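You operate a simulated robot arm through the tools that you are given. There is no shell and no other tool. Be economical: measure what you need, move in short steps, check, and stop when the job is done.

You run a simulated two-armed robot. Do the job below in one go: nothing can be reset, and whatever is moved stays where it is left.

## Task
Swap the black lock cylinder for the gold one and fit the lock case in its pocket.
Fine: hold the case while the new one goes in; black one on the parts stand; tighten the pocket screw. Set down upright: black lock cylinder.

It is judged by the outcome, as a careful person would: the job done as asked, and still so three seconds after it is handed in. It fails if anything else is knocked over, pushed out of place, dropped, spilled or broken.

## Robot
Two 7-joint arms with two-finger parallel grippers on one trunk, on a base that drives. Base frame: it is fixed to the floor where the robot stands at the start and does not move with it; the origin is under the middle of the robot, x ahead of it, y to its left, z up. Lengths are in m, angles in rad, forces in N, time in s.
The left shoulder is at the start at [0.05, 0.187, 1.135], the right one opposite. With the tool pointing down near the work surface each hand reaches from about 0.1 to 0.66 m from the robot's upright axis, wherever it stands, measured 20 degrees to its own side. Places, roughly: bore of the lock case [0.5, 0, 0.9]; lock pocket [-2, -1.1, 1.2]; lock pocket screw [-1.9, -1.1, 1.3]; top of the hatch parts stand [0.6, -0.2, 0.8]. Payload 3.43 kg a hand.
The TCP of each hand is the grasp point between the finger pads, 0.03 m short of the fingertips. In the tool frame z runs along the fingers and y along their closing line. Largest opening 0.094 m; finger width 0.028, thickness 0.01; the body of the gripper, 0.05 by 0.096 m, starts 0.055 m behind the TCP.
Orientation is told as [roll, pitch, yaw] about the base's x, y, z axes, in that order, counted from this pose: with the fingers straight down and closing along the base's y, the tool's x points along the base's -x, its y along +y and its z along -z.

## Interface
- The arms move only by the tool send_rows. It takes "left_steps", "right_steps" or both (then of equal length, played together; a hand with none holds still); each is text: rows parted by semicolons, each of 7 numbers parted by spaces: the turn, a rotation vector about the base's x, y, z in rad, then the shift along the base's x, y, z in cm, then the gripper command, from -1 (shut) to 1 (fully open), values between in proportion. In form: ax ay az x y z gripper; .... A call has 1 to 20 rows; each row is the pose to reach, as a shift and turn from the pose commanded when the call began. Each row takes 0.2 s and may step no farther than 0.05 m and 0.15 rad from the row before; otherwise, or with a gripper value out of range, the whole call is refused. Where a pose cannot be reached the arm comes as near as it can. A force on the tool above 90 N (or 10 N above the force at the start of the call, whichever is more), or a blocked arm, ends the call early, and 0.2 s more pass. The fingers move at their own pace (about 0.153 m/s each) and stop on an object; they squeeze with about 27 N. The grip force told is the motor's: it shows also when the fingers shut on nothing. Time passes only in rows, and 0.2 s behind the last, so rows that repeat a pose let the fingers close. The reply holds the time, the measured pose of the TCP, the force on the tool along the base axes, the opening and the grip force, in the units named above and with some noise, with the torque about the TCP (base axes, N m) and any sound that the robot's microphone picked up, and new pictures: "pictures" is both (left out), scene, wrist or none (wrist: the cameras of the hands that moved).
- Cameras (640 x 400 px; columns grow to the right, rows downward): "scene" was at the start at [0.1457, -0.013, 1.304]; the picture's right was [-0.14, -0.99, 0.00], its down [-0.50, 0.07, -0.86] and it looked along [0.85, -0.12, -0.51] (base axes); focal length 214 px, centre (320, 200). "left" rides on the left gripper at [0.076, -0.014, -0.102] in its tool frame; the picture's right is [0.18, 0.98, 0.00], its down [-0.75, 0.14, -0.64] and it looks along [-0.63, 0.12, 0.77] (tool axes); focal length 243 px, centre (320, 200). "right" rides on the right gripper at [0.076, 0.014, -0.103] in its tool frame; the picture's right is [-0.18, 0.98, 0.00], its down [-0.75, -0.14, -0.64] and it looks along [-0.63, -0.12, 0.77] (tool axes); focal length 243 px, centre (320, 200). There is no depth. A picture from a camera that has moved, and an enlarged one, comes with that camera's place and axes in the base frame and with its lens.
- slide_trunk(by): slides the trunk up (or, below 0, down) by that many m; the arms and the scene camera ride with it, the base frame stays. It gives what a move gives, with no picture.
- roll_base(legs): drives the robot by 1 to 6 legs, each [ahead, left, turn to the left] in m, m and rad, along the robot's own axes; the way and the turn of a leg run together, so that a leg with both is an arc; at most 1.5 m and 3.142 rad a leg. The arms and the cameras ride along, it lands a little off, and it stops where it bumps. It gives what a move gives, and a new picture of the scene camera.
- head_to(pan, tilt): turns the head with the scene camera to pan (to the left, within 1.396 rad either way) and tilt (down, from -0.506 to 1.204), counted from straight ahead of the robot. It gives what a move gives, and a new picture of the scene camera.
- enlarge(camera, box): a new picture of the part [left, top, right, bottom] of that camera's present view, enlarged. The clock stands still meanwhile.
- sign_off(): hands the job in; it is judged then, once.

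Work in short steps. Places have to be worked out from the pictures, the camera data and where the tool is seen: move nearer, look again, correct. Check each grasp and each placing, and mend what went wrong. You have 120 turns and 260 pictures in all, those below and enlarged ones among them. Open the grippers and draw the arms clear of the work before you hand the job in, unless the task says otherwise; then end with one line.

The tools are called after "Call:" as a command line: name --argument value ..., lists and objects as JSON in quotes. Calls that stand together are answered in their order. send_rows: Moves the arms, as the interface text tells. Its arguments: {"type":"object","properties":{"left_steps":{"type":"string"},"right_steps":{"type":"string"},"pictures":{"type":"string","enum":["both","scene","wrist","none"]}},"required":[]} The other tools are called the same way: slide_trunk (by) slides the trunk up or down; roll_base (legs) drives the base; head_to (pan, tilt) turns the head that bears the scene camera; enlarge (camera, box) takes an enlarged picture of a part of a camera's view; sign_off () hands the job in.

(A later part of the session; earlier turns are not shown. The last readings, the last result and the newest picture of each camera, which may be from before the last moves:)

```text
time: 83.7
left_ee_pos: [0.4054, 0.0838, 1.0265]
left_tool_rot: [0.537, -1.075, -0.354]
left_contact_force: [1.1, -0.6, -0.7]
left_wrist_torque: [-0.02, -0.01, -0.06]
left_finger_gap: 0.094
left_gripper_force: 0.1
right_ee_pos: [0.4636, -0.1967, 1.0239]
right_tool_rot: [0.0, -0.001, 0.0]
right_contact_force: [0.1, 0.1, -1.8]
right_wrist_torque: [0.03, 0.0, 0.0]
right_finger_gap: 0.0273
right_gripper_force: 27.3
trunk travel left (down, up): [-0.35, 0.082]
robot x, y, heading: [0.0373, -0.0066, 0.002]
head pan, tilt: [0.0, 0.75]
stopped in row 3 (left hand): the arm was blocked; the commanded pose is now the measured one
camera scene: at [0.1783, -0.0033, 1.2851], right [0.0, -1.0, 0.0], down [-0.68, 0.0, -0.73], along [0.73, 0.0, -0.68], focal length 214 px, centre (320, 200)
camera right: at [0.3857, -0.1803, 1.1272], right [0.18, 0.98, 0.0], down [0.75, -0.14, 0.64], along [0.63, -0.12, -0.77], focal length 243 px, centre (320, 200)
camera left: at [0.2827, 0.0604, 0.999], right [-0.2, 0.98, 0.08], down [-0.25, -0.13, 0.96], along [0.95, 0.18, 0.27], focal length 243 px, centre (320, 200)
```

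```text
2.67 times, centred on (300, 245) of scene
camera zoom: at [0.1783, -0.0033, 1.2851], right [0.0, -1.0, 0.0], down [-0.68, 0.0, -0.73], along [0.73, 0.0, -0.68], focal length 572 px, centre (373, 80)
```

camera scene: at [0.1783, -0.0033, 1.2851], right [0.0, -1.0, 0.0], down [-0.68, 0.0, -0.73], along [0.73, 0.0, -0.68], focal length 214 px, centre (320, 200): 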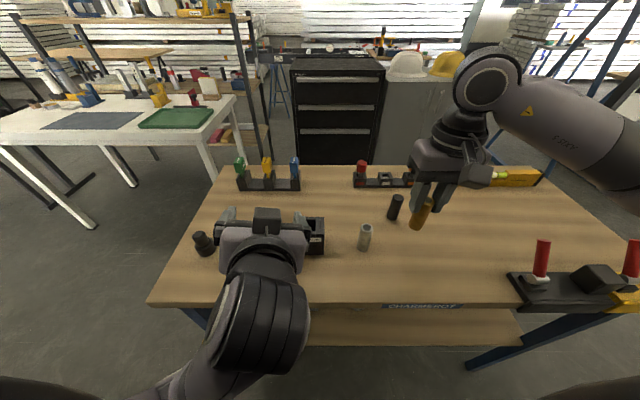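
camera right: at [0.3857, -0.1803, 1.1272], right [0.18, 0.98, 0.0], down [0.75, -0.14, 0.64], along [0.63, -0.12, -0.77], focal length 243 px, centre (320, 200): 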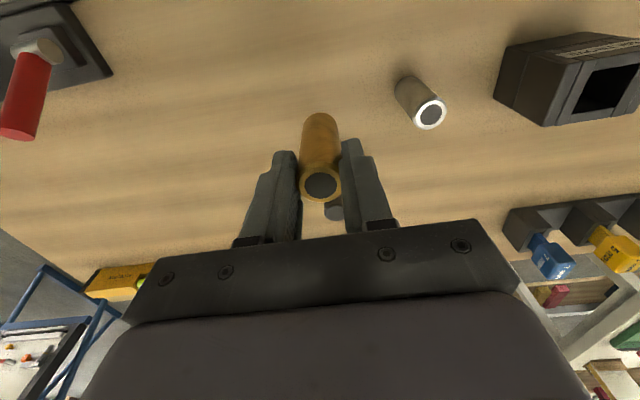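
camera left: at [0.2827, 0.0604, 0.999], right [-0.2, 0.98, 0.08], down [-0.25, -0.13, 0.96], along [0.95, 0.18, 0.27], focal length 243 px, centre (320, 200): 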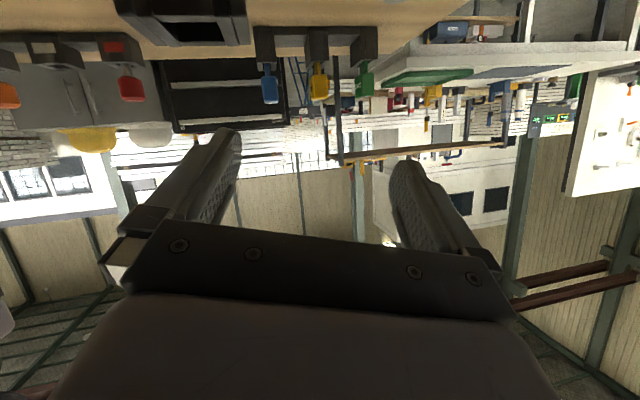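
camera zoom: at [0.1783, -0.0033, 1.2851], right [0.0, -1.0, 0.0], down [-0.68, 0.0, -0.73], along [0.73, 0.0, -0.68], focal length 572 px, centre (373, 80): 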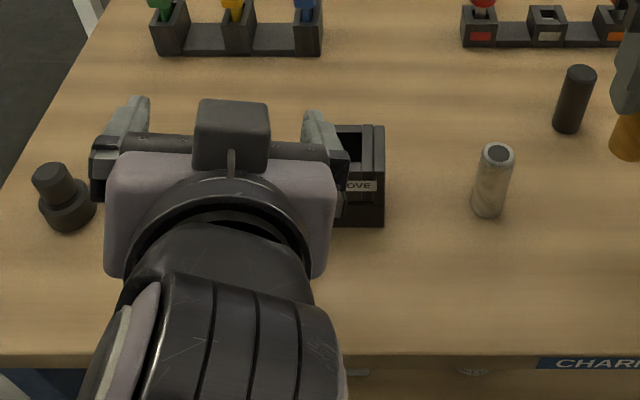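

The left forearm is cramped against the body. I lift and straighten the left hand to vertical, raising the right hand also, then back the base a little for room.

Call:
send_rows --left_steps "-0.036 0.139 0.003 0.3 0 1.6 1;-0.072 0.278 0.006 0.6 0 3.2 1;-0.109 0.417 0.0096 0.9 0 4.8 1;-0.145 0.556 0.0128 1.2 0 6.4 1;-0.181 0.695 0.016 1.5 0 8 1;-0.218 0.834 0.019 1.8 0 9.6 1;-0.254 0.973 0.022 2.1 0 11 1;-0.29 1.1126 0.0256 2.4 0 12 1" --right_steps "0 0 0 0 0 1 -1;0 0 0 0 0 2 -1;0 0 0 0 0 3 -1;0 0 0 0 0 4 -1;0 0 0 0 0 5 -1;0 0 0 0 0 6 -1;0 0 0 0 0 6.5 -1;0 0 0 0 0 7 -1" --pictures "none"

Call:
roll_base --legs '[[-0.07, 0, 0]]'

Call:
enlarge --camera "scene" --box '[180, 150, 460, 325]'

```text
time: 84.2
left_ee_pos: [0.4189, 0.1383, 1.0086]
left_tool_rot: [0.736, -0.835, -0.411]
left_contact_force: [0.2, 0.5, 0.1]
left_wrist_torque: [0.03, 0.02, 0.01]
left_finger_gap: 0.0941
left_gripper_force: 0.1
left hand out of reach, approached as far as the arm can: row 2
right_ee_pos: [0.4631, -0.1953, 1.0376]
right_tool_rot: [-0.003, 0.001, 0.0]
right_contact_force: [-0.1, -0.2, -1.7]
right_wrist_torque: [0.04, 0.05, -0.01]
right_finger_gap: 0.0274
right_gripper_force: 26.9
trunk travel left (down, up): [-0.35, 0.082]
robot x, y, heading: [0.0411, -0.006, 0.001]
head pan, tilt: [0.0, 0.75]
stopped in row 2 (left hand): the arm was blocked; the commanded pose is now the measured one
```

```text
time: 85.2
left_ee_pos: [0.3488, 0.1384, 1.0086]
left_tool_rot: [0.732, -0.836, -0.411]
left_contact_force: [-0.4, 0.2, 0.4]
left_wrist_torque: [0.02, -0.03, -0.02]
left_finger_gap: 0.0941
left_gripper_force: 0.0
right_ee_pos: [0.3918, -0.1968, 1.0384]
right_tool_rot: [-0.001, 0.002, 0.0]
right_contact_force: [-0.9, 0.5, -2.3]
right_wrist_torque: [0.01, -0.02, 0.01]
right_finger_gap: 0.0272
right_gripper_force: 26.8
trunk travel left (down, up): [-0.35, 0.082]
robot x, y, heading: [-0.0313, -0.0006, 0.005]
head pan, tilt: [0.0, 0.75]
camera scene: at [0.1077, -0.0034, 1.2853], right [0.0, -1.0, 0.0], down [-0.68, 0.0, -0.73], along [0.73, 0.0, -0.68], focal length 214 px, centre (320, 200)
```

scene: 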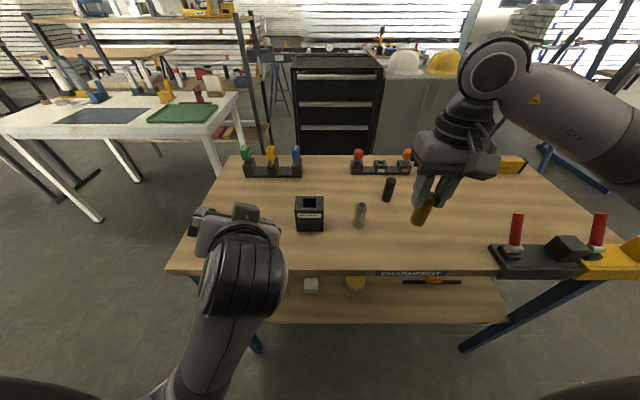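

```text
2.29 times, centred on (320, 238) of scene
camera zoom: at [0.1077, -0.0034, 1.2853], right [0.0, -1.0, 0.0], down [-0.68, 0.0, -0.73], along [0.73, 0.0, -0.68], focal length 490 px, centre (320, 114)
```

zoom: 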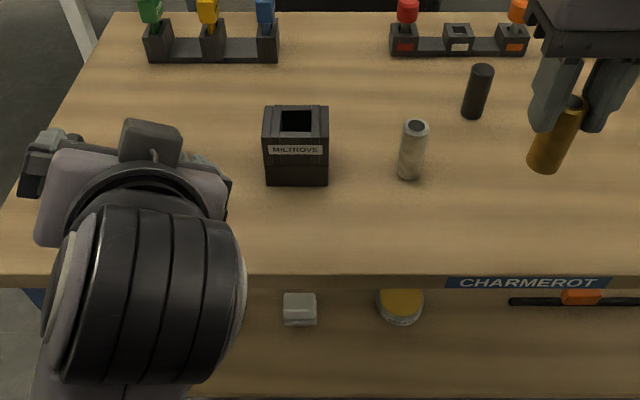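

The left arm has folded awkwardly. I unfold it by moving up and outward without rotation first.

Call:
send_rows --left_steps "0 0 0 1 1 3 1;0 0 0 2 2 6 1;0 0 0 3 4 9 1;0 0 0 4 6 12 1;0 0 0 5 8 15 1" --pictures "scene"

```text
time: 86.0
left_ee_pos: [0.3815, 0.2032, 1.0837]
left_tool_rot: [0.9, -0.78, -0.459]
left_contact_force: [0.6, -0.2, -0.5]
left_wrist_torque: [0.0, 0.01, -0.01]
left_finger_gap: 0.094
left_gripper_force: 0.1
right_ee_pos: [0.3932, -0.197, 1.0371]
right_tool_rot: [-0.003, -0.001, -0.002]
right_contact_force: [0.4, 0.1, -2.0]
right_wrist_torque: [-0.01, 0.01, -0.02]
right_finger_gap: 0.0275
right_gripper_force: 27.3
trunk travel left (down, up): [-0.35, 0.082]
robot x, y, heading: [-0.0317, -0.0057, 0.001]
head pan, tilt: [0.0, 0.75]
stopped in row 3 (left hand): the arm was blocked; the commanded pose is now the measured one
camera scene: at [0.1083, -0.0033, 1.2851], right [0.0, -1.0, 0.0], down [-0.68, 0.0, -0.73], along [0.73, 0.0, -0.68], focal length 214 px, centre (320, 200)
```

scene: 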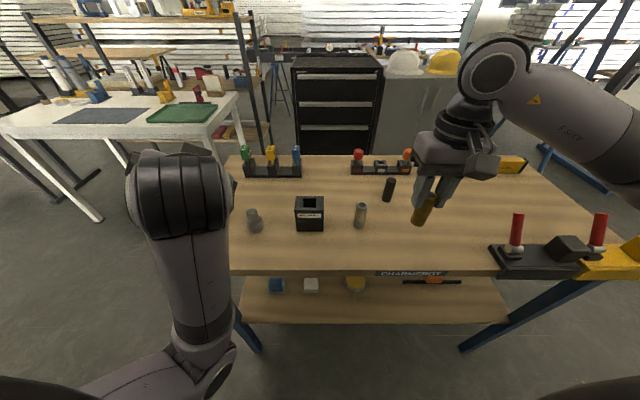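

The elbow sits low; extending the arm forward and up should unfold it.

Call:
send_rows --left_steps "0 0 0 3 0.5 1.5 1;0 0 0 6 1 3 1;0 0 0 9 1.5 4.5 1;0 0 0 12 2 6 1;0 0 0 15 2.5 8 1;0 0 0 18 2.5 10 1" --pictures "scene"

```text
time: 87.4
left_ee_pos: [0.562, 0.2287, 1.1822]
left_tool_rot: [0.892, -0.781, -0.456]
left_contact_force: [0.9, 0.4, -0.9]
left_wrist_torque: [-0.01, 0.0, 0.0]
left_finger_gap: 0.0939
left_gripper_force: 0.1
right_ee_pos: [0.3921, -0.1964, 1.0373]
right_tool_rot: [-0.002, 0.0, 0.0]
right_contact_force: [0.0, 0.1, -2.1]
right_wrist_torque: [-0.02, 0.02, -0.01]
right_finger_gap: 0.0271
right_gripper_force: 27.2
trunk travel left (down, up): [-0.35, 0.082]
robot x, y, heading: [-0.0339, -0.0049, 0.002]
head pan, tilt: [0.0, 0.75]
camera scene: at [0.1086, -0.0033, 1.2851], right [0.0, -1.0, 0.0], down [-0.68, 0.0, -0.73], along [0.73, 0.0, -0.68], focal length 214 px, centre (320, 200)
```

scene: 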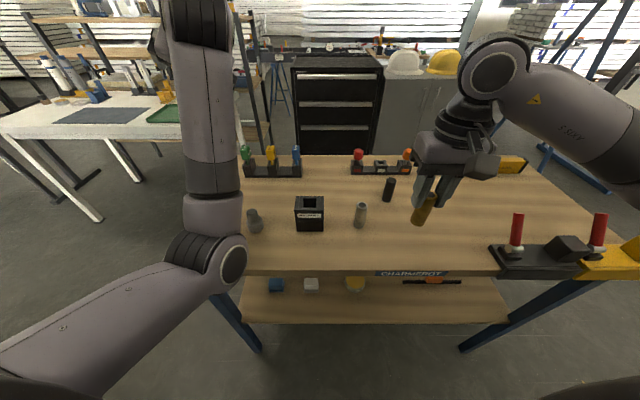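

That works. Now turn the left hand back to fingers-down.

Call:
send_rows --left_steps "-0.082 0.112 0.0075 -0.5 0 0.5 1;-0.164 0.224 0.015 -1 0 1 1;-0.246 0.336 0.0225 -1.5 0 1.5 1;-0.328 0.448 0.03 -2 0 2 1;-0.409 0.559 0.0375 -2.5 0 2 1;-0.491 0.671 0.045 -3 0 2 1;-0.573 0.783 0.0525 -3 0 2 1;-0.655 0.895 0.06 -3 0 2 1" --pictures "scene"

```text
time: 89.2
left_ee_pos: [0.5313, 0.2287, 1.204]
left_tool_rot: [0.007, -0.002, -0.002]
left_contact_force: [-0.3, 0.6, -0.2]
left_wrist_torque: [-0.04, 0.0, 0.01]
left_finger_gap: 0.094
left_gripper_force: 0.0
left hand out of reach, approached as far as the arm can: row 4, 5, 6, 7
right_ee_pos: [0.3938, -0.1967, 1.0369]
right_tool_rot: [-0.002, 0.001, 0.0]
right_contact_force: [-0.1, -0.2, -1.9]
right_wrist_torque: [-0.01, -0.01, 0.0]
right_finger_gap: 0.0275
right_gripper_force: 26.8
trunk travel left (down, up): [-0.35, 0.082]
robot x, y, heading: [-0.0328, -0.0026, -0.003]
head pan, tilt: [0.0, 0.75]
camera scene: at [0.1085, -0.0029, 1.2851], right [0.0, -1.0, 0.0], down [-0.68, 0.0, -0.73], along [0.73, 0.0, -0.68], focal length 214 px, centre (320, 200)
```

scene: 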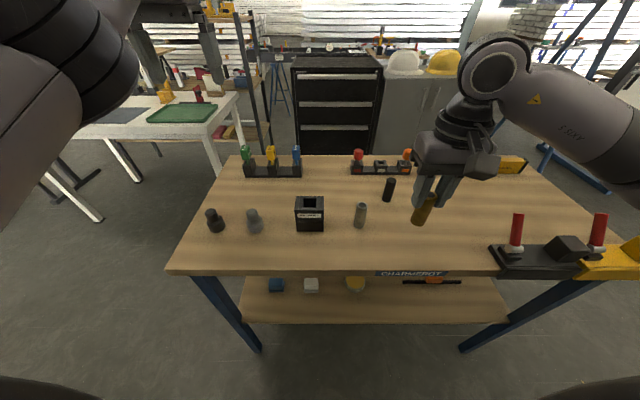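

Recovered, and the table is undisturbed. Repeat the earlier approach: over the case, then pitch 45° behind it.

Call:
send_rows --left_steps "0 0 0 -1.9 -3.3 -1.7 1;0 0 0 -3.7 -6.6 -3.5 1;0 0 0 -5.6 -9.9 -5.2 1;0 0 0 -7.4 -13.2 -6.9 1;0 0 0 -9.3 -16.5 -8.7 1;0 0 0 -11.1 -19.8 -10.4 1;0 -0.13 0 -12 -20.2 -12.5 1;0 -0.26 0 -13 -20.5 -14.5 1;0 -0.39 0 -13.5 -20.5 -16.5 1;0 -0.52 0 -13.5 -20.5 -18.5 1;0 -0.65 0 -13 -20.5 -21 1;0 -0.785 0 -12.9 -20.5 -24 1" --pictures "both"

```text
time: 91.8
left_ee_pos: [0.6828, 0.0339, 1.0825]
left_tool_rot: [0.017, -0.726, -0.003]
left_contact_force: [-0.2, 0.8, 0.1]
left_wrist_torque: [0.0, -0.03, -0.01]
left_finger_gap: 0.0938
left_gripper_force: 0.1
left hand out of reach, approached as far as the arm can: row 1, 2, 3, 4, 5, 6, 7, 8, 9, 10, 11, 12
right_ee_pos: [0.3926, -0.1962, 1.0377]
right_tool_rot: [-0.002, 0.002, -0.002]
right_contact_force: [-0.7, -0.9, -1.4]
right_wrist_torque: [-0.01, -0.01, 0.0]
right_finger_gap: 0.0275
right_gripper_force: 26.9
trunk travel left (down, up): [-0.35, 0.082]
robot x, y, heading: [-0.032, -0.0053, 0.004]
head pan, tilt: [0.0, 0.75]
camera scene: at [0.108, -0.0035, 1.2852], right [0.0, -1.0, 0.0], down [-0.68, 0.0, -0.73], along [0.73, 0.0, -0.68], focal length 214 px, centre (320, 200)
camera left: at [0.5569, 0.0184, 1.1094], right [-0.14, 0.98, -0.11], down [0.14, 0.13, 0.98], along [0.98, 0.13, -0.15], focal length 243 px, centre (320, 200)
```

scene: 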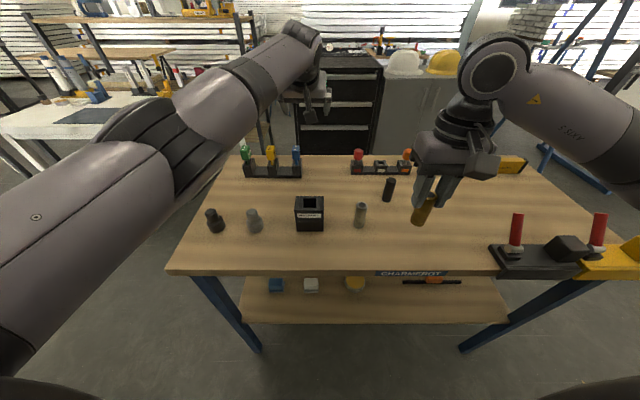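
left: 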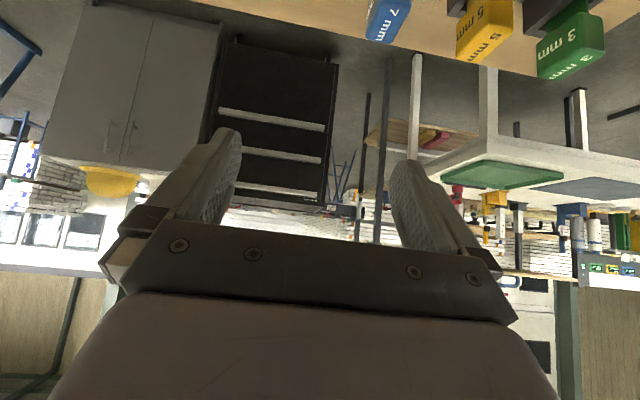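

The left arm is stretched the wrong way round. I bring it back out left and high, fingers down, then will swing it outside to restore the elbow-out posture.

Call:
send_rows --left_steps "0 0.12 0 -2 3.3 2 1;0 0.24 0 -4 6.6 4 1;0 0.36 0 -6 9.9 6 1;0 0.48 0 -8 13.2 8 1;0 0.6 0 -10 16.5 10 1;0 0.726 0 -12 20 12 1;0 0.726 0 -12 24 11 1;0 0.726 0 -12 28 10 1" --pictures "scene"

```text
time: 93.6
left_ee_pos: [0.5496, 0.3196, 1.1844]
left_tool_rot: [0.01, 0.002, -0.002]
left_contact_force: [-0.2, 0.1, 0.3]
left_wrist_torque: [-0.01, -0.02, 0.0]
left_finger_gap: 0.0942
left_gripper_force: 0.1
left hand out of reach, approached as far as the arm can: row 1, 2, 3, 4, 6, 7, 8
right_ee_pos: [0.3918, -0.1961, 1.0387]
right_tool_rot: [-0.003, 0.002, -0.002]
right_contact_force: [0.0, -0.2, -2.2]
right_wrist_torque: [0.0, -0.02, 0.02]
right_finger_gap: 0.0273
right_gripper_force: 26.5
trunk travel left (down, up): [-0.35, 0.082]
robot x, y, heading: [-0.0311, 0.0, 0.001]
head pan, tilt: [0.0, 0.75]
camera scene: at [0.1082, -0.0024, 1.2852], right [0.0, -1.0, 0.0], down [-0.68, 0.0, -0.73], along [0.73, 0.0, -0.68], focal length 214 px, centre (320, 200)
```

scene: 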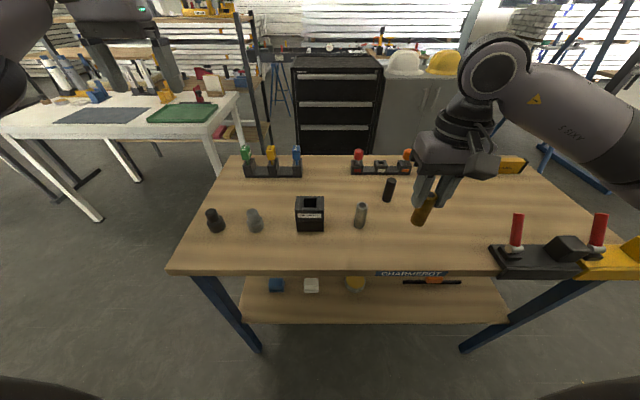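

Now fold in on the left side to bring the elbow outward.

Call:
send_rows --left_steps "0 0 0 -2.5 2 -1 1;0 0 0 -5 4 -2 1;0 0 0 -7.5 6 -3 1;0 0 0 -10 8 -4 1;0 0 0 -12.5 10 -5 1;0 0 0 -15 10 -6 1;0 0 0 -18 10 -7 1" --pictures "scene"

Call:
head_to --pan 0.8 --tilt 0.6

```text
time: 95.2
left_ee_pos: [0.3704, 0.4165, 1.1157]
left_tool_rot: [0.011, -0.002, -0.003]
left_contact_force: [-0.2, -0.8, -0.1]
left_wrist_torque: [0.0, 0.0, 0.06]
left_finger_gap: 0.0941
left_gripper_force: 0.0
left hand out of reach, approached as far as the arm can: row 1, 2
right_ee_pos: [0.392, -0.1968, 1.0375]
right_tool_rot: [-0.002, 0.001, -0.002]
right_contact_force: [0.1, 0.2, -1.8]
right_wrist_torque: [0.0, 0.0, 0.0]
right_finger_gap: 0.0273
right_gripper_force: 27.0
trunk travel left (down, up): [-0.35, 0.082]
robot x, y, heading: [-0.0303, -0.0054, -0.002]
head pan, tilt: [0.0, 0.75]
camera scene: at [0.1082, -0.0036, 1.2852], right [0.0, -1.0, 0.0], down [-0.68, 0.0, -0.73], along [0.73, 0.0, -0.68], focal length 214 px, centre (320, 200)
```

scene: 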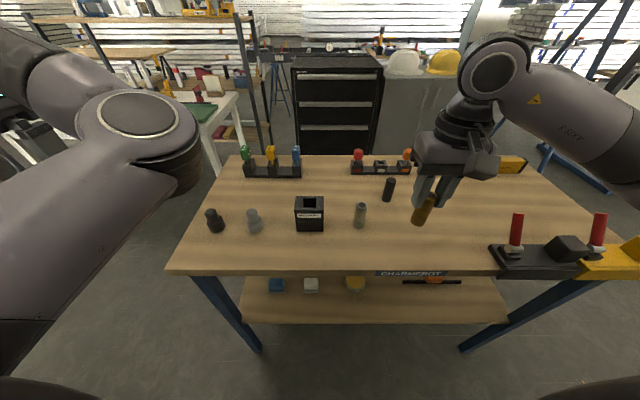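

```text
time: 96.3
left_ee_pos: [0.3705, 0.4168, 1.115]
left_tool_rot: [0.012, 0.0, -0.001]
left_contact_force: [0.5, -0.1, 0.5]
left_wrist_torque: [0.01, 0.0, 0.01]
left_finger_gap: 0.0939
left_gripper_force: 0.0
right_ee_pos: [0.3931, -0.1968, 1.0374]
right_tool_rot: [-0.003, 0.002, -0.002]
right_contact_force: [1.1, 0.8, -1.3]
right_wrist_torque: [-0.02, 0.01, -0.02]
right_finger_gap: 0.0276
right_gripper_force: 27.4
trunk travel left (down, up): [-0.35, 0.082]
robot x, y, heading: [-0.027, -0.003, 0.002]
head pan, tilt: [0.799, 0.6]
camera scene: at [0.0871, 0.0599, 1.298], right [0.72, -0.7, 0.0], down [-0.39, -0.41, -0.82], along [0.57, 0.59, -0.57], focal length 214 px, centre (320, 200)
```

scene: 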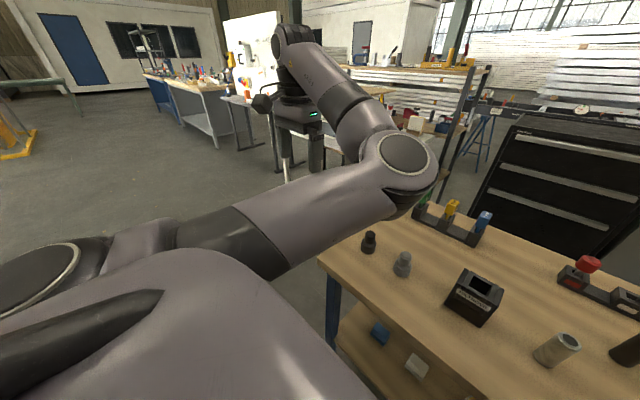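

The elbow is on the inside of the hand. I move the left hand to mid-reach and yaw it clockwise, which should force the elbow back to the outside.

Call:
send_rows --left_steps "0 0 0 3 -1 2 1;0 0 0 6 -2 4 1;0 0 0 9 -3 6 1;0 0 -0.14 9 -3 6 1;0 0 -0.28 9 -3 6 1;0 0 -0.42 9 -3 6 1;0 0 -0.56 9 -3 6 1;0 0 -0.7 9 -3 6 1;0 0 -0.84 9 -3 6 1;0 0 -0.98 9 -3 6 1;0 0 -1.12 9 -3 6 1;0 0 -1.26 9 -3 6 1" --pictures "scene"

```text
time: 98.9
left_ee_pos: [0.4601, 0.3868, 1.1757]
left_tool_rot: [0.008, 0.002, -1.263]
left_contact_force: [0.3, -0.3, -0.8]
left_wrist_torque: [0.02, -0.02, -0.04]
left_finger_gap: 0.0942
left_gripper_force: 0.0
right_ee_pos: [0.3923, -0.1956, 1.0381]
right_tool_rot: [-0.002, 0.003, -0.002]
right_contact_force: [-0.4, 0.8, -1.7]
right_wrist_torque: [0.01, -0.02, 0.0]
right_finger_gap: 0.0274
right_gripper_force: 27.0
trunk travel left (down, up): [-0.35, 0.082]
robot x, y, heading: [-0.0288, -0.0035, 0.0]
head pan, tilt: [0.799, 0.6]
camera scene: at [0.0871, 0.0599, 1.298], right [0.72, -0.7, 0.0], down [-0.39, -0.41, -0.83], along [0.57, 0.59, -0.56], focal length 214 px, centre (320, 200)
```

scene: 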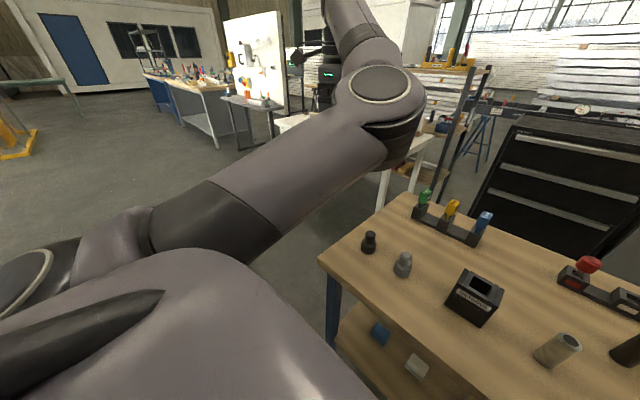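

No swing yet, so I continue yawing the same way to reach the wrist limit and drag the forearm.

Call:
send_rows --left_steps "0 0 -0.14 0 0 0 1;0 0 -0.28 0 0 0 1;0 0 -0.42 0 0 0 1;0 0 -0.56 0 0 0 1;0 0 -0.7 0 0 0 1;0 0 -0.84 0 0 0 1;0 0 -0.98 0 0 0 1;0 0 -1.12 0 0 0 1;0 0 -1.26 0 0 0 1;0 0 -1.4 0 0 0 1" --pictures "scene"

```text
time: 101.1
left_ee_pos: [0.4965, 0.373, 1.1942]
left_tool_rot: [0.01, -0.005, -2.586]
left_contact_force: [0.3, -0.6, 0.8]
left_wrist_torque: [-0.01, 0.01, 0.02]
left_finger_gap: 0.0942
left_gripper_force: 0.0
left hand out of reach, approached as far as the arm can: row 9, 10
right_ee_pos: [0.3931, -0.1969, 1.037]
right_tool_rot: [-0.001, 0.005, -0.002]
right_contact_force: [0.4, 0.1, -1.8]
right_wrist_torque: [-0.02, 0.03, -0.04]
right_finger_gap: 0.0273
right_gripper_force: 27.6
trunk travel left (down, up): [-0.35, 0.082]
robot x, y, heading: [-0.0282, -0.0081, -0.002]
head pan, tilt: [0.799, 0.6]
camera scene: at [0.0889, 0.0598, 1.2978], right [0.72, -0.7, 0.0], down [-0.39, -0.41, -0.82], along [0.57, 0.59, -0.57], focal length 214 px, centre (320, 200)
```

scene: 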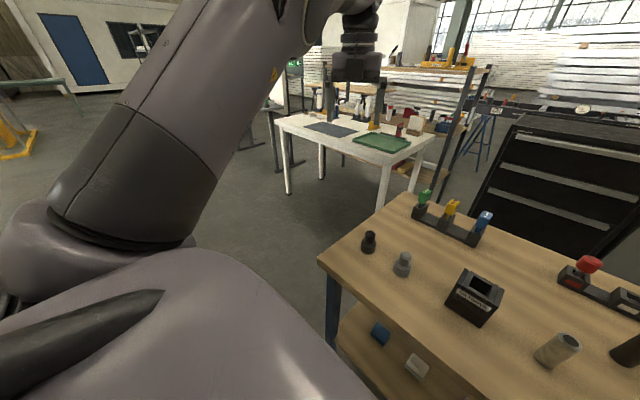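

The elbow is swinging out to the left. Yaw back while drawing in slightly, keeping the new posture.

Call:
send_rows --left_steps "0 0 0.14 -1 0 -0.5 1;0 0 0.28 -2 0 -1 1;0 0 0.42 -3 0 -1.5 1;0 0 0.56 -4 0 -2 1;0 0 0.7 -5 0 -2.5 1;0 0 0.84 -6 0 -3 1;0 0 0.98 -7 0 -3.5 1;0 0 1.12 -8 0 -4 1;0 0 1.26 -9 0 -4.5 1;0 0 1.4 -10 0 -5 1;0 0 1.54 -10 0 -5 1;0 0 1.68 -10 0 -5 1;0 0 1.82 -10 0 -5 1;0 0 1.96 -10 0 -5 1;0 0 2.1 -10 0 -5 1;0 0 2.24 -10 0 -5 1;0 0 2.38 -10 0 -5 1;0 0 2.52 -10 0 -5 1;0 0 2.586 -10 0 -5 1" --pictures "scene"

```text
time: 103.3
left_ee_pos: [0.3855, 0.3932, 1.0825]
left_tool_rot: [-0.145, 0.018, -1.139]
left_contact_force: [0.1, -0.4, -0.5]
left_wrist_torque: [0.01, 0.01, 0.0]
left_finger_gap: 0.0938
left_gripper_force: 0.0
right_ee_pos: [0.3925, -0.1958, 1.0379]
right_tool_rot: [0.001, 0.002, -0.002]
right_contact_force: [-0.6, 0.0, -2.7]
right_wrist_torque: [-0.02, -0.01, -0.04]
right_finger_gap: 0.0272
right_gripper_force: 26.4
trunk travel left (down, up): [-0.35, 0.082]
robot x, y, heading: [-0.0326, -0.0056, 0.003]
head pan, tilt: [0.799, 0.6]
stopped in row 11 (left hand): the arm was blocked; the commanded pose is now the measured one
camera scene: at [0.0871, 0.06, 1.298], right [0.72, -0.7, 0.0], down [-0.39, -0.41, -0.82], along [0.57, 0.59, -0.57], focal length 214 px, centre (320, 200)
```

scene: 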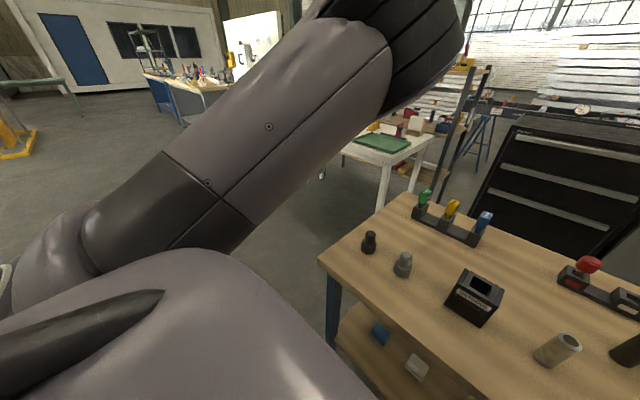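

The elbow swung back in. I'll instead retrace the path that changed the posture, starting from the earlier fingers-down point.

Call:
send_rows --left_steps "0 0 0 3 -1.5 2.5 1;0 0 0 6 -3 5 1;0.016 -0.01 0.142 8 -5 7 1;0.032 -0.021 0.284 10 -7 9 1;0.048 -0.031 0.426 12 -9 11 1;0.065 -0.041 0.568 13 -11 12 1;0.081 -0.052 0.71 14 -13 12 1;0.097 -0.062 0.852 14.5 -15 12 1;0.113 -0.072 0.995 14.5 -16.5 12 1;0.129 -0.0825 1.1366 14.5 -16.5 12 1" --pictures "none"

Call:
head_to --pan 0.3 --tilt 0.75

```text
time: 105.5
left_ee_pos: [0.5315, 0.2268, 1.2011]
left_tool_rot: [0.0, 0.023, 0.001]
left_contact_force: [0.6, -0.9, 0.6]
left_wrist_torque: [-0.03, 0.01, 0.01]
left_finger_gap: 0.0938
left_gripper_force: 0.0
right_ee_pos: [0.3928, -0.1964, 1.0381]
right_tool_rot: [-0.001, 0.0, -0.002]
right_contact_force: [0.8, -0.4, -1.5]
right_wrist_torque: [0.02, 0.02, 0.0]
right_finger_gap: 0.0274
right_gripper_force: 27.3
trunk travel left (down, up): [-0.35, 0.082]
robot x, y, heading: [-0.0281, -0.0037, -0.002]
head pan, tilt: [0.799, 0.6]
```

```text
time: 106.5
left_ee_pos: [0.5292, 0.2271, 1.2024]
left_tool_rot: [0.0, 0.021, -0.002]
left_contact_force: [-0.1, 0.3, -0.2]
left_wrist_torque: [0.01, -0.02, -0.01]
left_finger_gap: 0.0939
left_gripper_force: 0.1
right_ee_pos: [0.392, -0.196, 1.0372]
right_tool_rot: [-0.002, 0.001, -0.003]
right_contact_force: [0.8, 0.9, -1.4]
right_wrist_torque: [0.0, -0.03, 0.01]
right_finger_gap: 0.0272
right_gripper_force: 27.2
trunk travel left (down, up): [-0.35, 0.082]
robot x, y, heading: [-0.0323, -0.0027, -0.003]
head pan, tilt: [0.3, 0.75]
camera scene: at [0.1046, 0.0212, 1.2852], right [0.3, -0.95, 0.0], down [-0.65, -0.2, -0.73], along [0.7, 0.22, -0.68], focal length 214 px, centre (320, 200)
```

scene: 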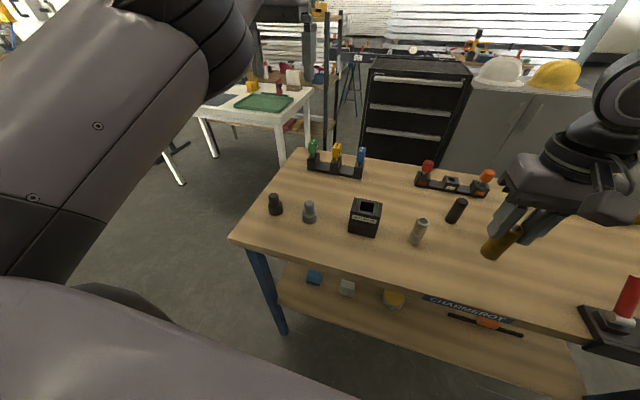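

At that waypoint again (elbow up). Now apply the reverse tilt and watch where the elbow goes.

Call:
send_rows --left_steps "0.082 -0.112 -0.0075 0 0 0 1;0.164 -0.224 -0.015 0 0 0 1;0.246 -0.336 -0.0225 1 0 0 1;0.328 -0.448 -0.03 1 0 0 1;0.409 -0.559 -0.0375 2 0 -0.5 1;0.491 -0.671 -0.045 2 0 -1 1;0.573 -0.783 -0.0525 3 0 -1.5 1;0.655 -0.895 -0.06 3 0 -2 1" --pictures "scene"

```text
time: 108.5
left_ee_pos: [0.6594, 0.3109, 1.2436]
left_tool_rot: [0.726, -0.748, -0.279]
left_contact_force: [-1.1, 0.1, 0.1]
left_wrist_torque: [-0.01, -0.01, -0.03]
left_finger_gap: 0.094
left_gripper_force: 0.2
left hand out of reach, approached as far as the arm can: row 1, 3, 4, 5, 6, 7, 8
right_ee_pos: [0.3926, -0.1967, 1.0383]
right_tool_rot: [0.0, 0.003, -0.001]
right_contact_force: [-0.4, 0.8, -1.8]
right_wrist_torque: [-0.01, -0.02, -0.01]
right_finger_gap: 0.0273
right_gripper_force: 26.5
trunk travel left (down, up): [-0.35, 0.082]
robot x, y, heading: [-0.0348, -0.0004, 0.006]
head pan, tilt: [0.3, 0.75]
stopped in row 8 (left hand): the arm was blocked; the commanded pose is now the measured one
camera scene: at [0.104, 0.0221, 1.2852], right [0.3, -0.95, 0.0], down [-0.65, -0.2, -0.73], along [0.7, 0.22, -0.68], focal length 214 px, centre (320, 200)
```

scene: 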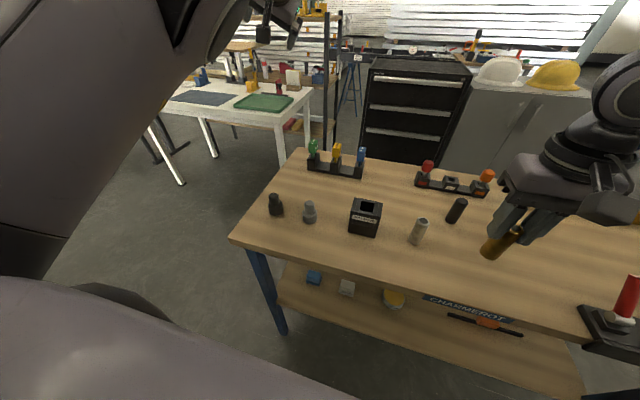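

The arm stretches up instead. I back the robot well away from the table, then work the left arm around: out to the side, down, then forward — which should turn the elbow outward.

Call:
roll_base --legs '[[-0.5, 0, 0]]'

Call:
send_rows --left_steps "-0.11 0.11 0.05 -3 2 -1 1;-0.22 0.22 0.09 -6 4 -2 1;-0.33 0.33 0.13 -9 6 -3 1;-0.44 0.44 0.17 -12 8 -4 1;-0.53 0.54 0.18 -15 10 -5 1;-0.53 0.63 0.18 -18 12 -6 1;-0.53 0.75 0.18 -21 14 -7 1" --pictures "none"

Call:
head_to --pan 0.7 --tilt 0.6

```text
time: 111.4
left_ee_pos: [0.1539, 0.3072, 1.2446]
left_tool_rot: [0.727, -0.749, -0.283]
left_contact_force: [0.2, 0.1, -0.3]
left_wrist_torque: [-0.04, -0.02, 0.03]
left_finger_gap: 0.0941
left_gripper_force: 0.0
right_ee_pos: [-0.1133, -0.1976, 1.0373]
right_tool_rot: [-0.002, 0.003, -0.003]
right_contact_force: [-0.2, 0.5, -1.1]
right_wrist_torque: [-0.02, 0.02, 0.01]
right_finger_gap: 0.0272
right_gripper_force: 26.7
trunk travel left (down, up): [-0.35, 0.082]
robot x, y, heading: [-0.5401, 0.0018, 0.0]
head pan, tilt: [0.3, 0.75]
camera scene: at [-0.4014, 0.0207, 1.2852], right [0.29, -0.96, 0.0], down [-0.65, -0.2, -0.73], along [0.7, 0.22, -0.68], focal length 214 px, centre (320, 200)
```

scene: 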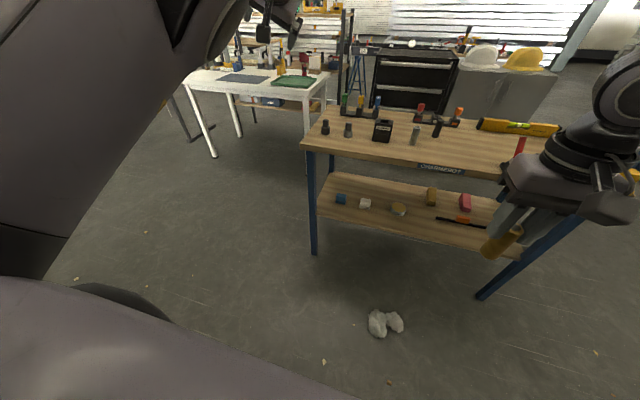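

```text
refused: row 1 steps farther than a row can; nothing moved
```

```text
time: 112.3
left_ee_pos: [0.1557, 0.3074, 1.245]
left_tool_rot: [0.728, -0.749, -0.282]
left_contact_force: [0.6, -0.5, 1.3]
left_wrist_torque: [-0.02, 0.0, 0.02]
left_finger_gap: 0.0939
left_gripper_force: 0.1
right_ee_pos: [-0.1131, -0.1968, 1.0372]
right_tool_rot: [-0.001, 0.003, -0.005]
right_contact_force: [-0.3, -0.2, -2.2]
right_wrist_torque: [-0.01, -0.03, -0.04]
right_finger_gap: 0.0276
right_gripper_force: 27.1
trunk travel left (down, up): [-0.35, 0.082]
robot x, y, heading: [-0.5382, -0.0042, 0.003]
head pan, tilt: [0.7, 0.6]
camera scene: at [-0.4125, 0.0531, 1.298], right [0.64, -0.77, 0.0], down [-0.43, -0.36, -0.82], along [0.63, 0.53, -0.57], focal length 214 px, centre (320, 200)
```

scene: 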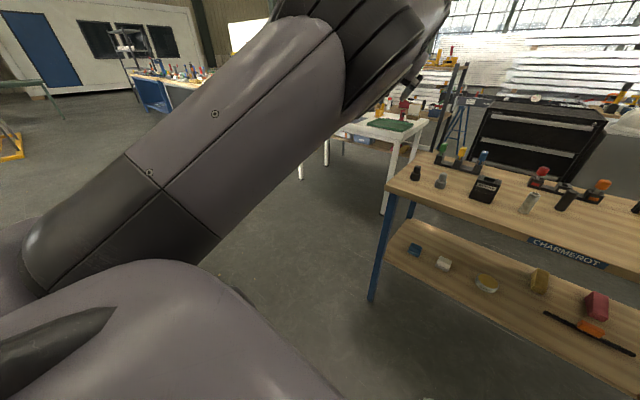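

Clear space now. Swing the left arm out to the side as a unit.

Call:
send_rows --left_steps "0 0 0.065 -1.8 3.9 -0.3 1;0 0 0.13 -3.3 7.9 -0.6 1;0 0 0.195 -5 11.8 -0.9 1;0 0 0.26 -7 15.5 -1.2 1;0 0 0.325 -9.2 19 -1.5 1;0 0 0.39 -11.6 22.4 -1.8 1;0 0 0.455 -14.2 25.6 -2.1 1;0 0 0.52 -17 28.6 -2.4 1;0 0 0.585 -20 31.4 -2.7 1;0 0 0.65 -23.2 34 -3 1;0 0 0.715 -26.5 36.4 -3.3 1;0 0 0.78 -29.9 38.5 -3.6 1;0 0 0.845 -33.4 40.4 -3.9 1;0 0 0.91 -37.1 42 -4.2 1" --pictures "none"

Call:
head_to --pan 1.2 --tilt 0.5

```text
time: 115.3
left_ee_pos: [-0.2186, 0.7257, 1.2009]
left_tool_rot: [0.728, -0.748, 0.629]
left_contact_force: [0.5, -0.3, -0.3]
left_wrist_torque: [0.0, 0.03, 0.02]
left_finger_gap: 0.0941
left_gripper_force: 0.0
right_ee_pos: [-0.1141, -0.1972, 1.0389]
right_tool_rot: [0.0, 0.002, -0.003]
right_contact_force: [1.1, 0.1, -2.3]
right_wrist_torque: [0.03, -0.06, -0.02]
right_finger_gap: 0.0273
right_gripper_force: 27.0
trunk travel left (down, up): [-0.35, 0.082]
robot x, y, heading: [-0.5342, -0.0011, 0.001]
head pan, tilt: [0.7, 0.6]
```

```text
time: 116.2
left_ee_pos: [-0.2174, 0.7261, 1.2004]
left_tool_rot: [0.727, -0.75, 0.628]
left_contact_force: [-1.2, -0.1, 0.6]
left_wrist_torque: [-0.01, 0.0, 0.01]
left_finger_gap: 0.0943
left_gripper_force: 0.0
right_ee_pos: [-0.1121, -0.1977, 1.0375]
right_tool_rot: [-0.003, 0.002, -0.002]
right_contact_force: [0.6, 0.0, -3.1]
right_wrist_torque: [0.03, 0.0, -0.01]
right_finger_gap: 0.0273
right_gripper_force: 26.8
trunk travel left (down, up): [-0.35, 0.082]
robot x, y, heading: [-0.539, -0.0048, 0.002]
head pan, tilt: [1.201, 0.499]
camera scene: at [-0.4471, 0.0811, 1.3071], right [0.93, -0.36, 0.0], down [-0.17, -0.45, -0.88], along [0.32, 0.82, -0.48], focal length 214 px, centre (320, 200)
```

scene: 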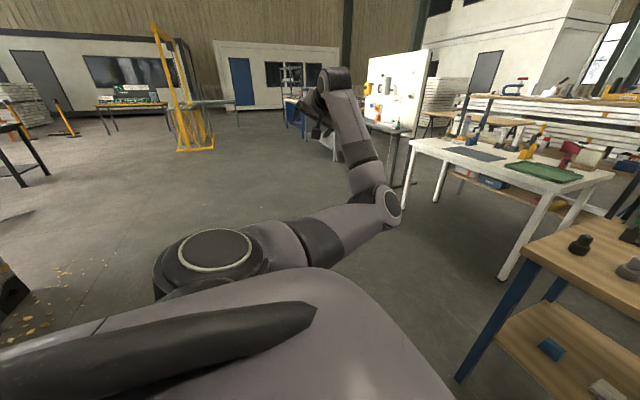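

The elbow is on the forward side. Now swing the arm down from the side to hanging, then forward, which turns the elbow up/outward.

Call:
send_rows --left_steps "-0.087 0 0 0 0.3 -4.7 1;-0.175 0 0 0 0.3 -9.5 1;-0.262 0 0 0 -0.2 -14.2 1;-0.349 0 0 0 -1 -18.9 1;-0.436 0 0 0 -2.3 -23.4 1;-0.524 0 0 0 -4 -27.9 1;-0.611 0 0 0 -6 -32.2 1;-0.698 0 0 0 -8.5 -36.2 1;-0.785 0 0 0 -11.2 -40.1 1;-0.873 0 0 0 -14.3 -43.7 1;-0.96 0 0 0 -17.7 -47 1;-1.047 0 0 0 -21.4 -50 1;-1.134 0 0 0 -25.3 -52.7 1" --pictures "scene"

```text
time: 119.0
left_ee_pos: [-0.2171, 0.4734, 0.6745]
left_tool_rot: [-0.101, 0.102, 0.932]
left_contact_force: [-0.8, -0.2, -1.3]
left_wrist_torque: [-0.02, -0.01, -0.02]
left_finger_gap: 0.0937
left_gripper_force: 0.1
right_ee_pos: [-0.1133, -0.1981, 1.0378]
right_tool_rot: [-0.001, 0.002, -0.003]
right_contact_force: [-0.6, -0.1, -2.3]
right_wrist_torque: [-0.01, -0.01, 0.0]
right_finger_gap: 0.0275
right_gripper_force: 27.5
trunk travel left (down, up): [-0.35, 0.082]
robot x, y, heading: [-0.5349, -0.0047, -0.003]
head pan, tilt: [1.201, 0.499]
camera scene: at [-0.4472, 0.081, 1.3072], right [0.93, -0.36, 0.0], down [-0.17, -0.45, -0.88], along [0.32, 0.82, -0.48], focal length 214 px, centre (320, 200)
```

scene: 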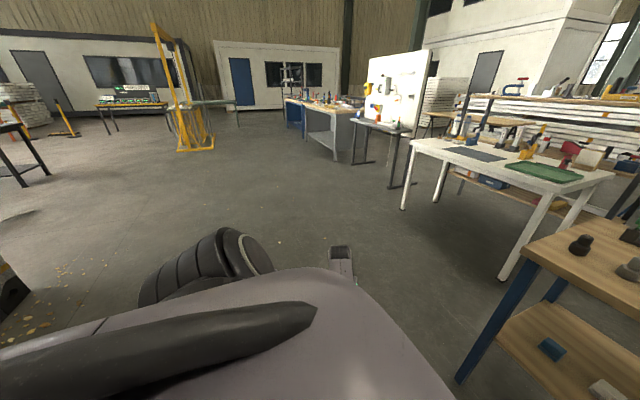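

Arm hangs free. Now swing it forward and up.

Call:
send_rows --left_steps "0 -0.087 0 3.9 0 2.5 1;0 -0.175 0 7.6 0 5.4 1;0 -0.262 0 11 0 8.6 1;0 -0.349 0 14.1 0 12 1;0 -0.436 0 16.9 0 15.7 1;0 -0.524 0 19.4 0 19.7 1;0 -0.611 0 21.5 0 23.8 1;0 -0.698 0 23.3 0 28.1 1;0 -0.785 0 24.6 0 32.6 1;0 -0.873 0 25.6 0 37.1 1;0 -0.96 0 26.2 0 41.7 1" --pictures "none"

Call:
head_to --pan 0.7 --tilt 0.7

```text
time: 121.4
left_ee_pos: [0.0441, 0.4742, 1.0939]
left_tool_rot: [-0.916, -0.44, 1.083]
left_contact_force: [-0.6, -0.6, -0.5]
left_wrist_torque: [-0.01, 0.01, 0.01]
left_finger_gap: 0.0942
left_gripper_force: 0.1
right_ee_pos: [-0.1137, -0.1977, 1.0379]
right_tool_rot: [-0.002, 0.002, -0.004]
right_contact_force: [0.1, -0.4, -2.0]
right_wrist_torque: [-0.03, -0.02, -0.02]
right_finger_gap: 0.0272
right_gripper_force: 27.3
trunk travel left (down, up): [-0.35, 0.082]
robot x, y, heading: [-0.5375, -0.001, -0.001]
head pan, tilt: [1.201, 0.499]
```

```text
time: 122.4
left_ee_pos: [0.0466, 0.474, 1.0927]
left_tool_rot: [-0.914, -0.441, 1.084]
left_contact_force: [0.7, -0.1, 0.8]
left_wrist_torque: [-0.01, 0.03, -0.03]
left_finger_gap: 0.094
left_gripper_force: 0.0
right_ee_pos: [-0.1137, -0.1972, 1.0372]
right_tool_rot: [-0.001, 0.001, -0.002]
right_contact_force: [-0.7, -0.1, -2.3]
right_wrist_torque: [-0.02, 0.0, 0.02]
right_finger_gap: 0.0272
right_gripper_force: 26.9
trunk travel left (down, up): [-0.35, 0.082]
robot x, y, heading: [-0.5342, -0.0023, -0.002]
head pan, tilt: [0.7, 0.7]
camera scene: at [-0.4152, 0.051, 1.2894], right [0.64, -0.76, 0.0], down [-0.49, -0.41, -0.77], along [0.59, 0.49, -0.64], focal length 214 px, centre (320, 200)
```

scene: 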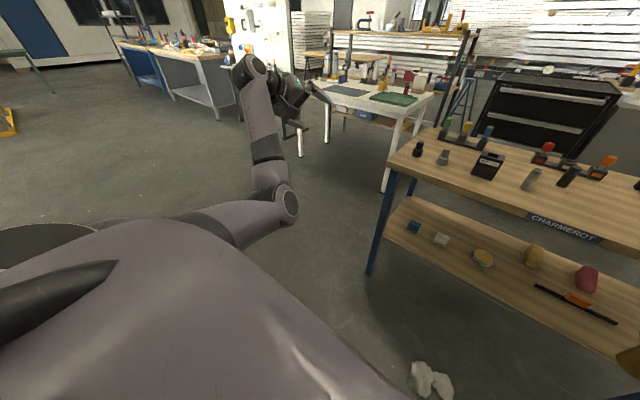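

The elbow now hangs below the line—good. I unroll the hand to the pitched grip orientation and bring it inward.

Call:
send_rows --left_steps "0.12 -0.007 -0.06 -1 -4 -1 1;0.241 -0.013 -0.12 -2 -8 -2 1;0.362 -0.02 -0.18 -3 -12 -3 1;0.482 -0.027 -0.24 -4 -16 -4 1;0.603 -0.034 -0.3 -5 -20 -5 1;0.723 -0.04 -0.36 -6 -24 -6 1;0.844 -0.047 -0.42 -7 -28 -7 1;0.844 -0.047 -0.42 -8 -32 -8 1;0.844 -0.047 -0.42 -8 -36 -9 1" --pictures "none"

Call:
head_to --pan 0.3 --tilt 0.75

```text
time: 124.4
left_ee_pos: [-0.0375, 0.1135, 1.0047]
left_tool_rot: [-0.005, -0.96, 0.005]
left_contact_force: [-0.1, -0.2, 0.6]
left_wrist_torque: [-0.03, -0.02, -0.01]
left_finger_gap: 0.094
left_gripper_force: 0.1
right_ee_pos: [-0.1134, -0.198, 1.0371]
right_tool_rot: [0.0, 0.002, -0.005]
right_contact_force: [-0.8, 0.0, -2.4]
right_wrist_torque: [-0.01, -0.03, 0.02]
right_finger_gap: 0.0272
right_gripper_force: 27.0
trunk travel left (down, up): [-0.35, 0.082]
robot x, y, heading: [-0.5402, -0.0035, -0.003]
head pan, tilt: [0.7, 0.7]
```

```text
time: 125.2
left_ee_pos: [-0.0366, 0.1151, 1.0059]
left_tool_rot: [-0.006, -0.96, 0.006]
left_contact_force: [0.6, 0.1, -0.1]
left_wrist_torque: [-0.01, -0.01, 0.0]
left_finger_gap: 0.094
left_gripper_force: 0.1
right_ee_pos: [-0.1136, -0.198, 1.0381]
right_tool_rot: [-0.002, 0.002, -0.004]
right_contact_force: [-0.4, -0.3, -2.4]
right_wrist_torque: [-0.01, 0.01, 0.05]
right_finger_gap: 0.027
right_gripper_force: 27.1
trunk travel left (down, up): [-0.35, 0.082]
robot x, y, heading: [-0.5395, -0.0067, -0.006]
head pan, tilt: [0.3, 0.75]
camera scene: at [-0.401, 0.0208, 1.2852], right [0.3, -0.96, 0.0], down [-0.65, -0.2, -0.73], along [0.7, 0.22, -0.68], focal length 214 px, centre (320, 200)
```

scene: 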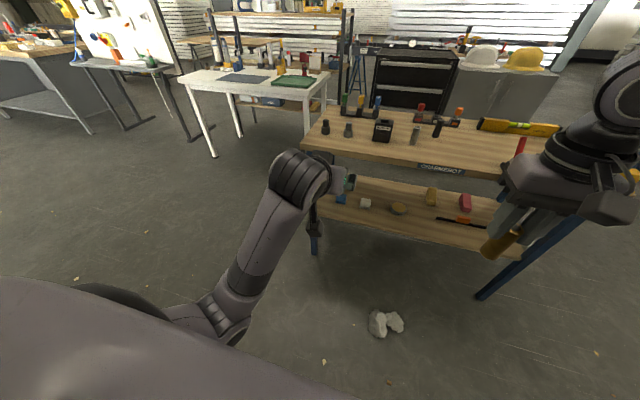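

Left arm is now in a clean posture. Bring it in to y≈0.024, lift the right hand slightly, then drive back to the table.

Call:
send_rows --left_steps "0 0 0 -1.5 -2 0.3 1;0 0 0 -3 -4 0.6 1;0 0 0 -4.5 -6 1 1;0 0 0 -6 -8 1 1;0 0 0 -6.5 -9.1 1 1" --right_steps "0 0 0 0 0 1 -1;0 0 0 0 0 2 -1;0 0 0 0 0 3 -1;0 0 0 0 0 4 -1;0 0 0 0 0 5 -1" --pictures "none"

Call:
roll_base --legs '[[0.5, 0.003, 0.004]]'

Call:
head_to --pan 0.0 --tilt 0.75

```text
time: 126.6
left_ee_pos: [-0.079, 0.0583, 1.0229]
left_tool_rot: [0.182, -1.033, -0.092]
left_contact_force: [-0.7, -0.5, 0.8]
left_wrist_torque: [-0.06, -0.01, 0.01]
left_finger_gap: 0.094
left_gripper_force: 0.1
right_ee_pos: [-0.1141, -0.199, 1.0875]
right_tool_rot: [-0.001, 0.001, -0.004]
right_contact_force: [-0.5, 0.1, -1.0]
right_wrist_torque: [0.01, 0.02, -0.01]
right_finger_gap: 0.027
right_gripper_force: 26.8
trunk travel left (down, up): [-0.35, 0.082]
robot x, y, heading: [-0.5404, 0.0004, 0.003]
head pan, tilt: [0.3, 0.75]
stopped in row 5 (left hand): the arm was blocked; the commanded pose is now the measured one
```

```text
time: 129.6
left_ee_pos: [0.4276, 0.0692, 1.0215]
left_tool_rot: [0.18, -1.03, -0.08]
left_contact_force: [0.0, -0.1, -0.8]
left_wrist_torque: [0.01, -0.01, -0.01]
left_finger_gap: 0.094
left_gripper_force: 0.1
right_ee_pos: [0.3987, -0.1869, 1.0873]
right_tool_rot: [-0.001, 0.001, 0.008]
right_contact_force: [1.0, -0.7, -1.6]
right_wrist_torque: [-0.02, 0.03, 0.01]
right_finger_gap: 0.0271
right_gripper_force: 26.7
trunk travel left (down, up): [-0.35, 0.082]
robot x, y, heading: [-0.0245, 0.0031, 0.014]
head pan, tilt: [0.3, 0.75]
camera scene: at [0.1073, 0.0278, 1.2851], right [0.31, -0.95, 0.0], down [-0.65, -0.21, -0.73], along [0.7, 0.22, -0.68], focal length 214 px, centre (320, 200)
```

scene: 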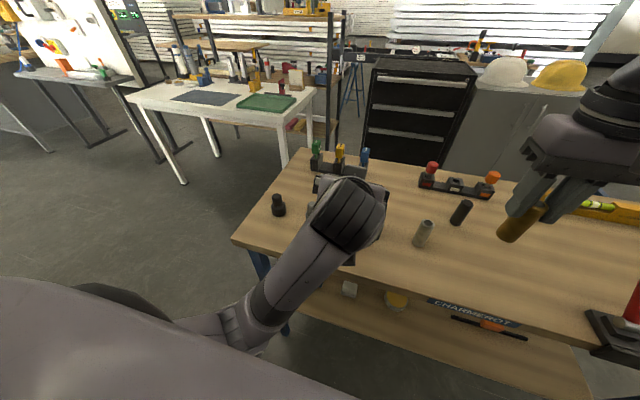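

```text
time: 130.4
left_ee_pos: [0.4283, 0.0685, 1.0231]
left_tool_rot: [0.183, -1.032, -0.081]
left_contact_force: [0.3, 0.3, -0.2]
left_wrist_torque: [0.0, 0.0, 0.0]
left_finger_gap: 0.094
left_gripper_force: 0.1
right_ee_pos: [0.3979, -0.1876, 1.0881]
right_tool_rot: [-0.003, 0.0, 0.006]
right_contact_force: [-0.4, 0.5, -1.9]
right_wrist_torque: [0.02, 0.01, 0.01]
right_finger_gap: 0.027
right_gripper_force: 26.5
trunk travel left (down, up): [-0.35, 0.082]
robot x, y, heading: [-0.0296, -0.0017, 0.013]
head pan, tilt: [0.0, 0.75]
camera scene: at [0.111, 0.0034, 1.2851], right [0.01, -1.0, 0.0], down [-0.68, -0.01, -0.73], along [0.73, 0.01, -0.68], focal length 214 px, centre (320, 200)
```

scene: 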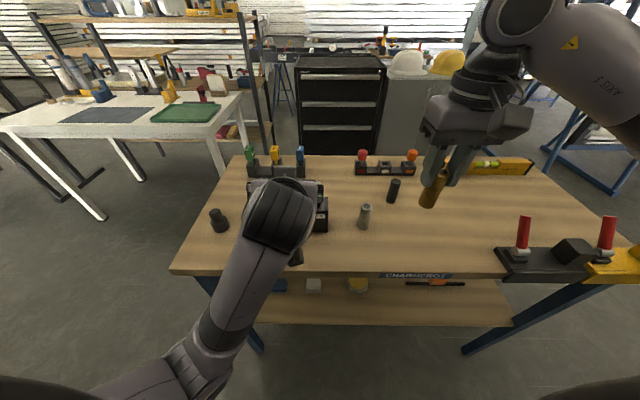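

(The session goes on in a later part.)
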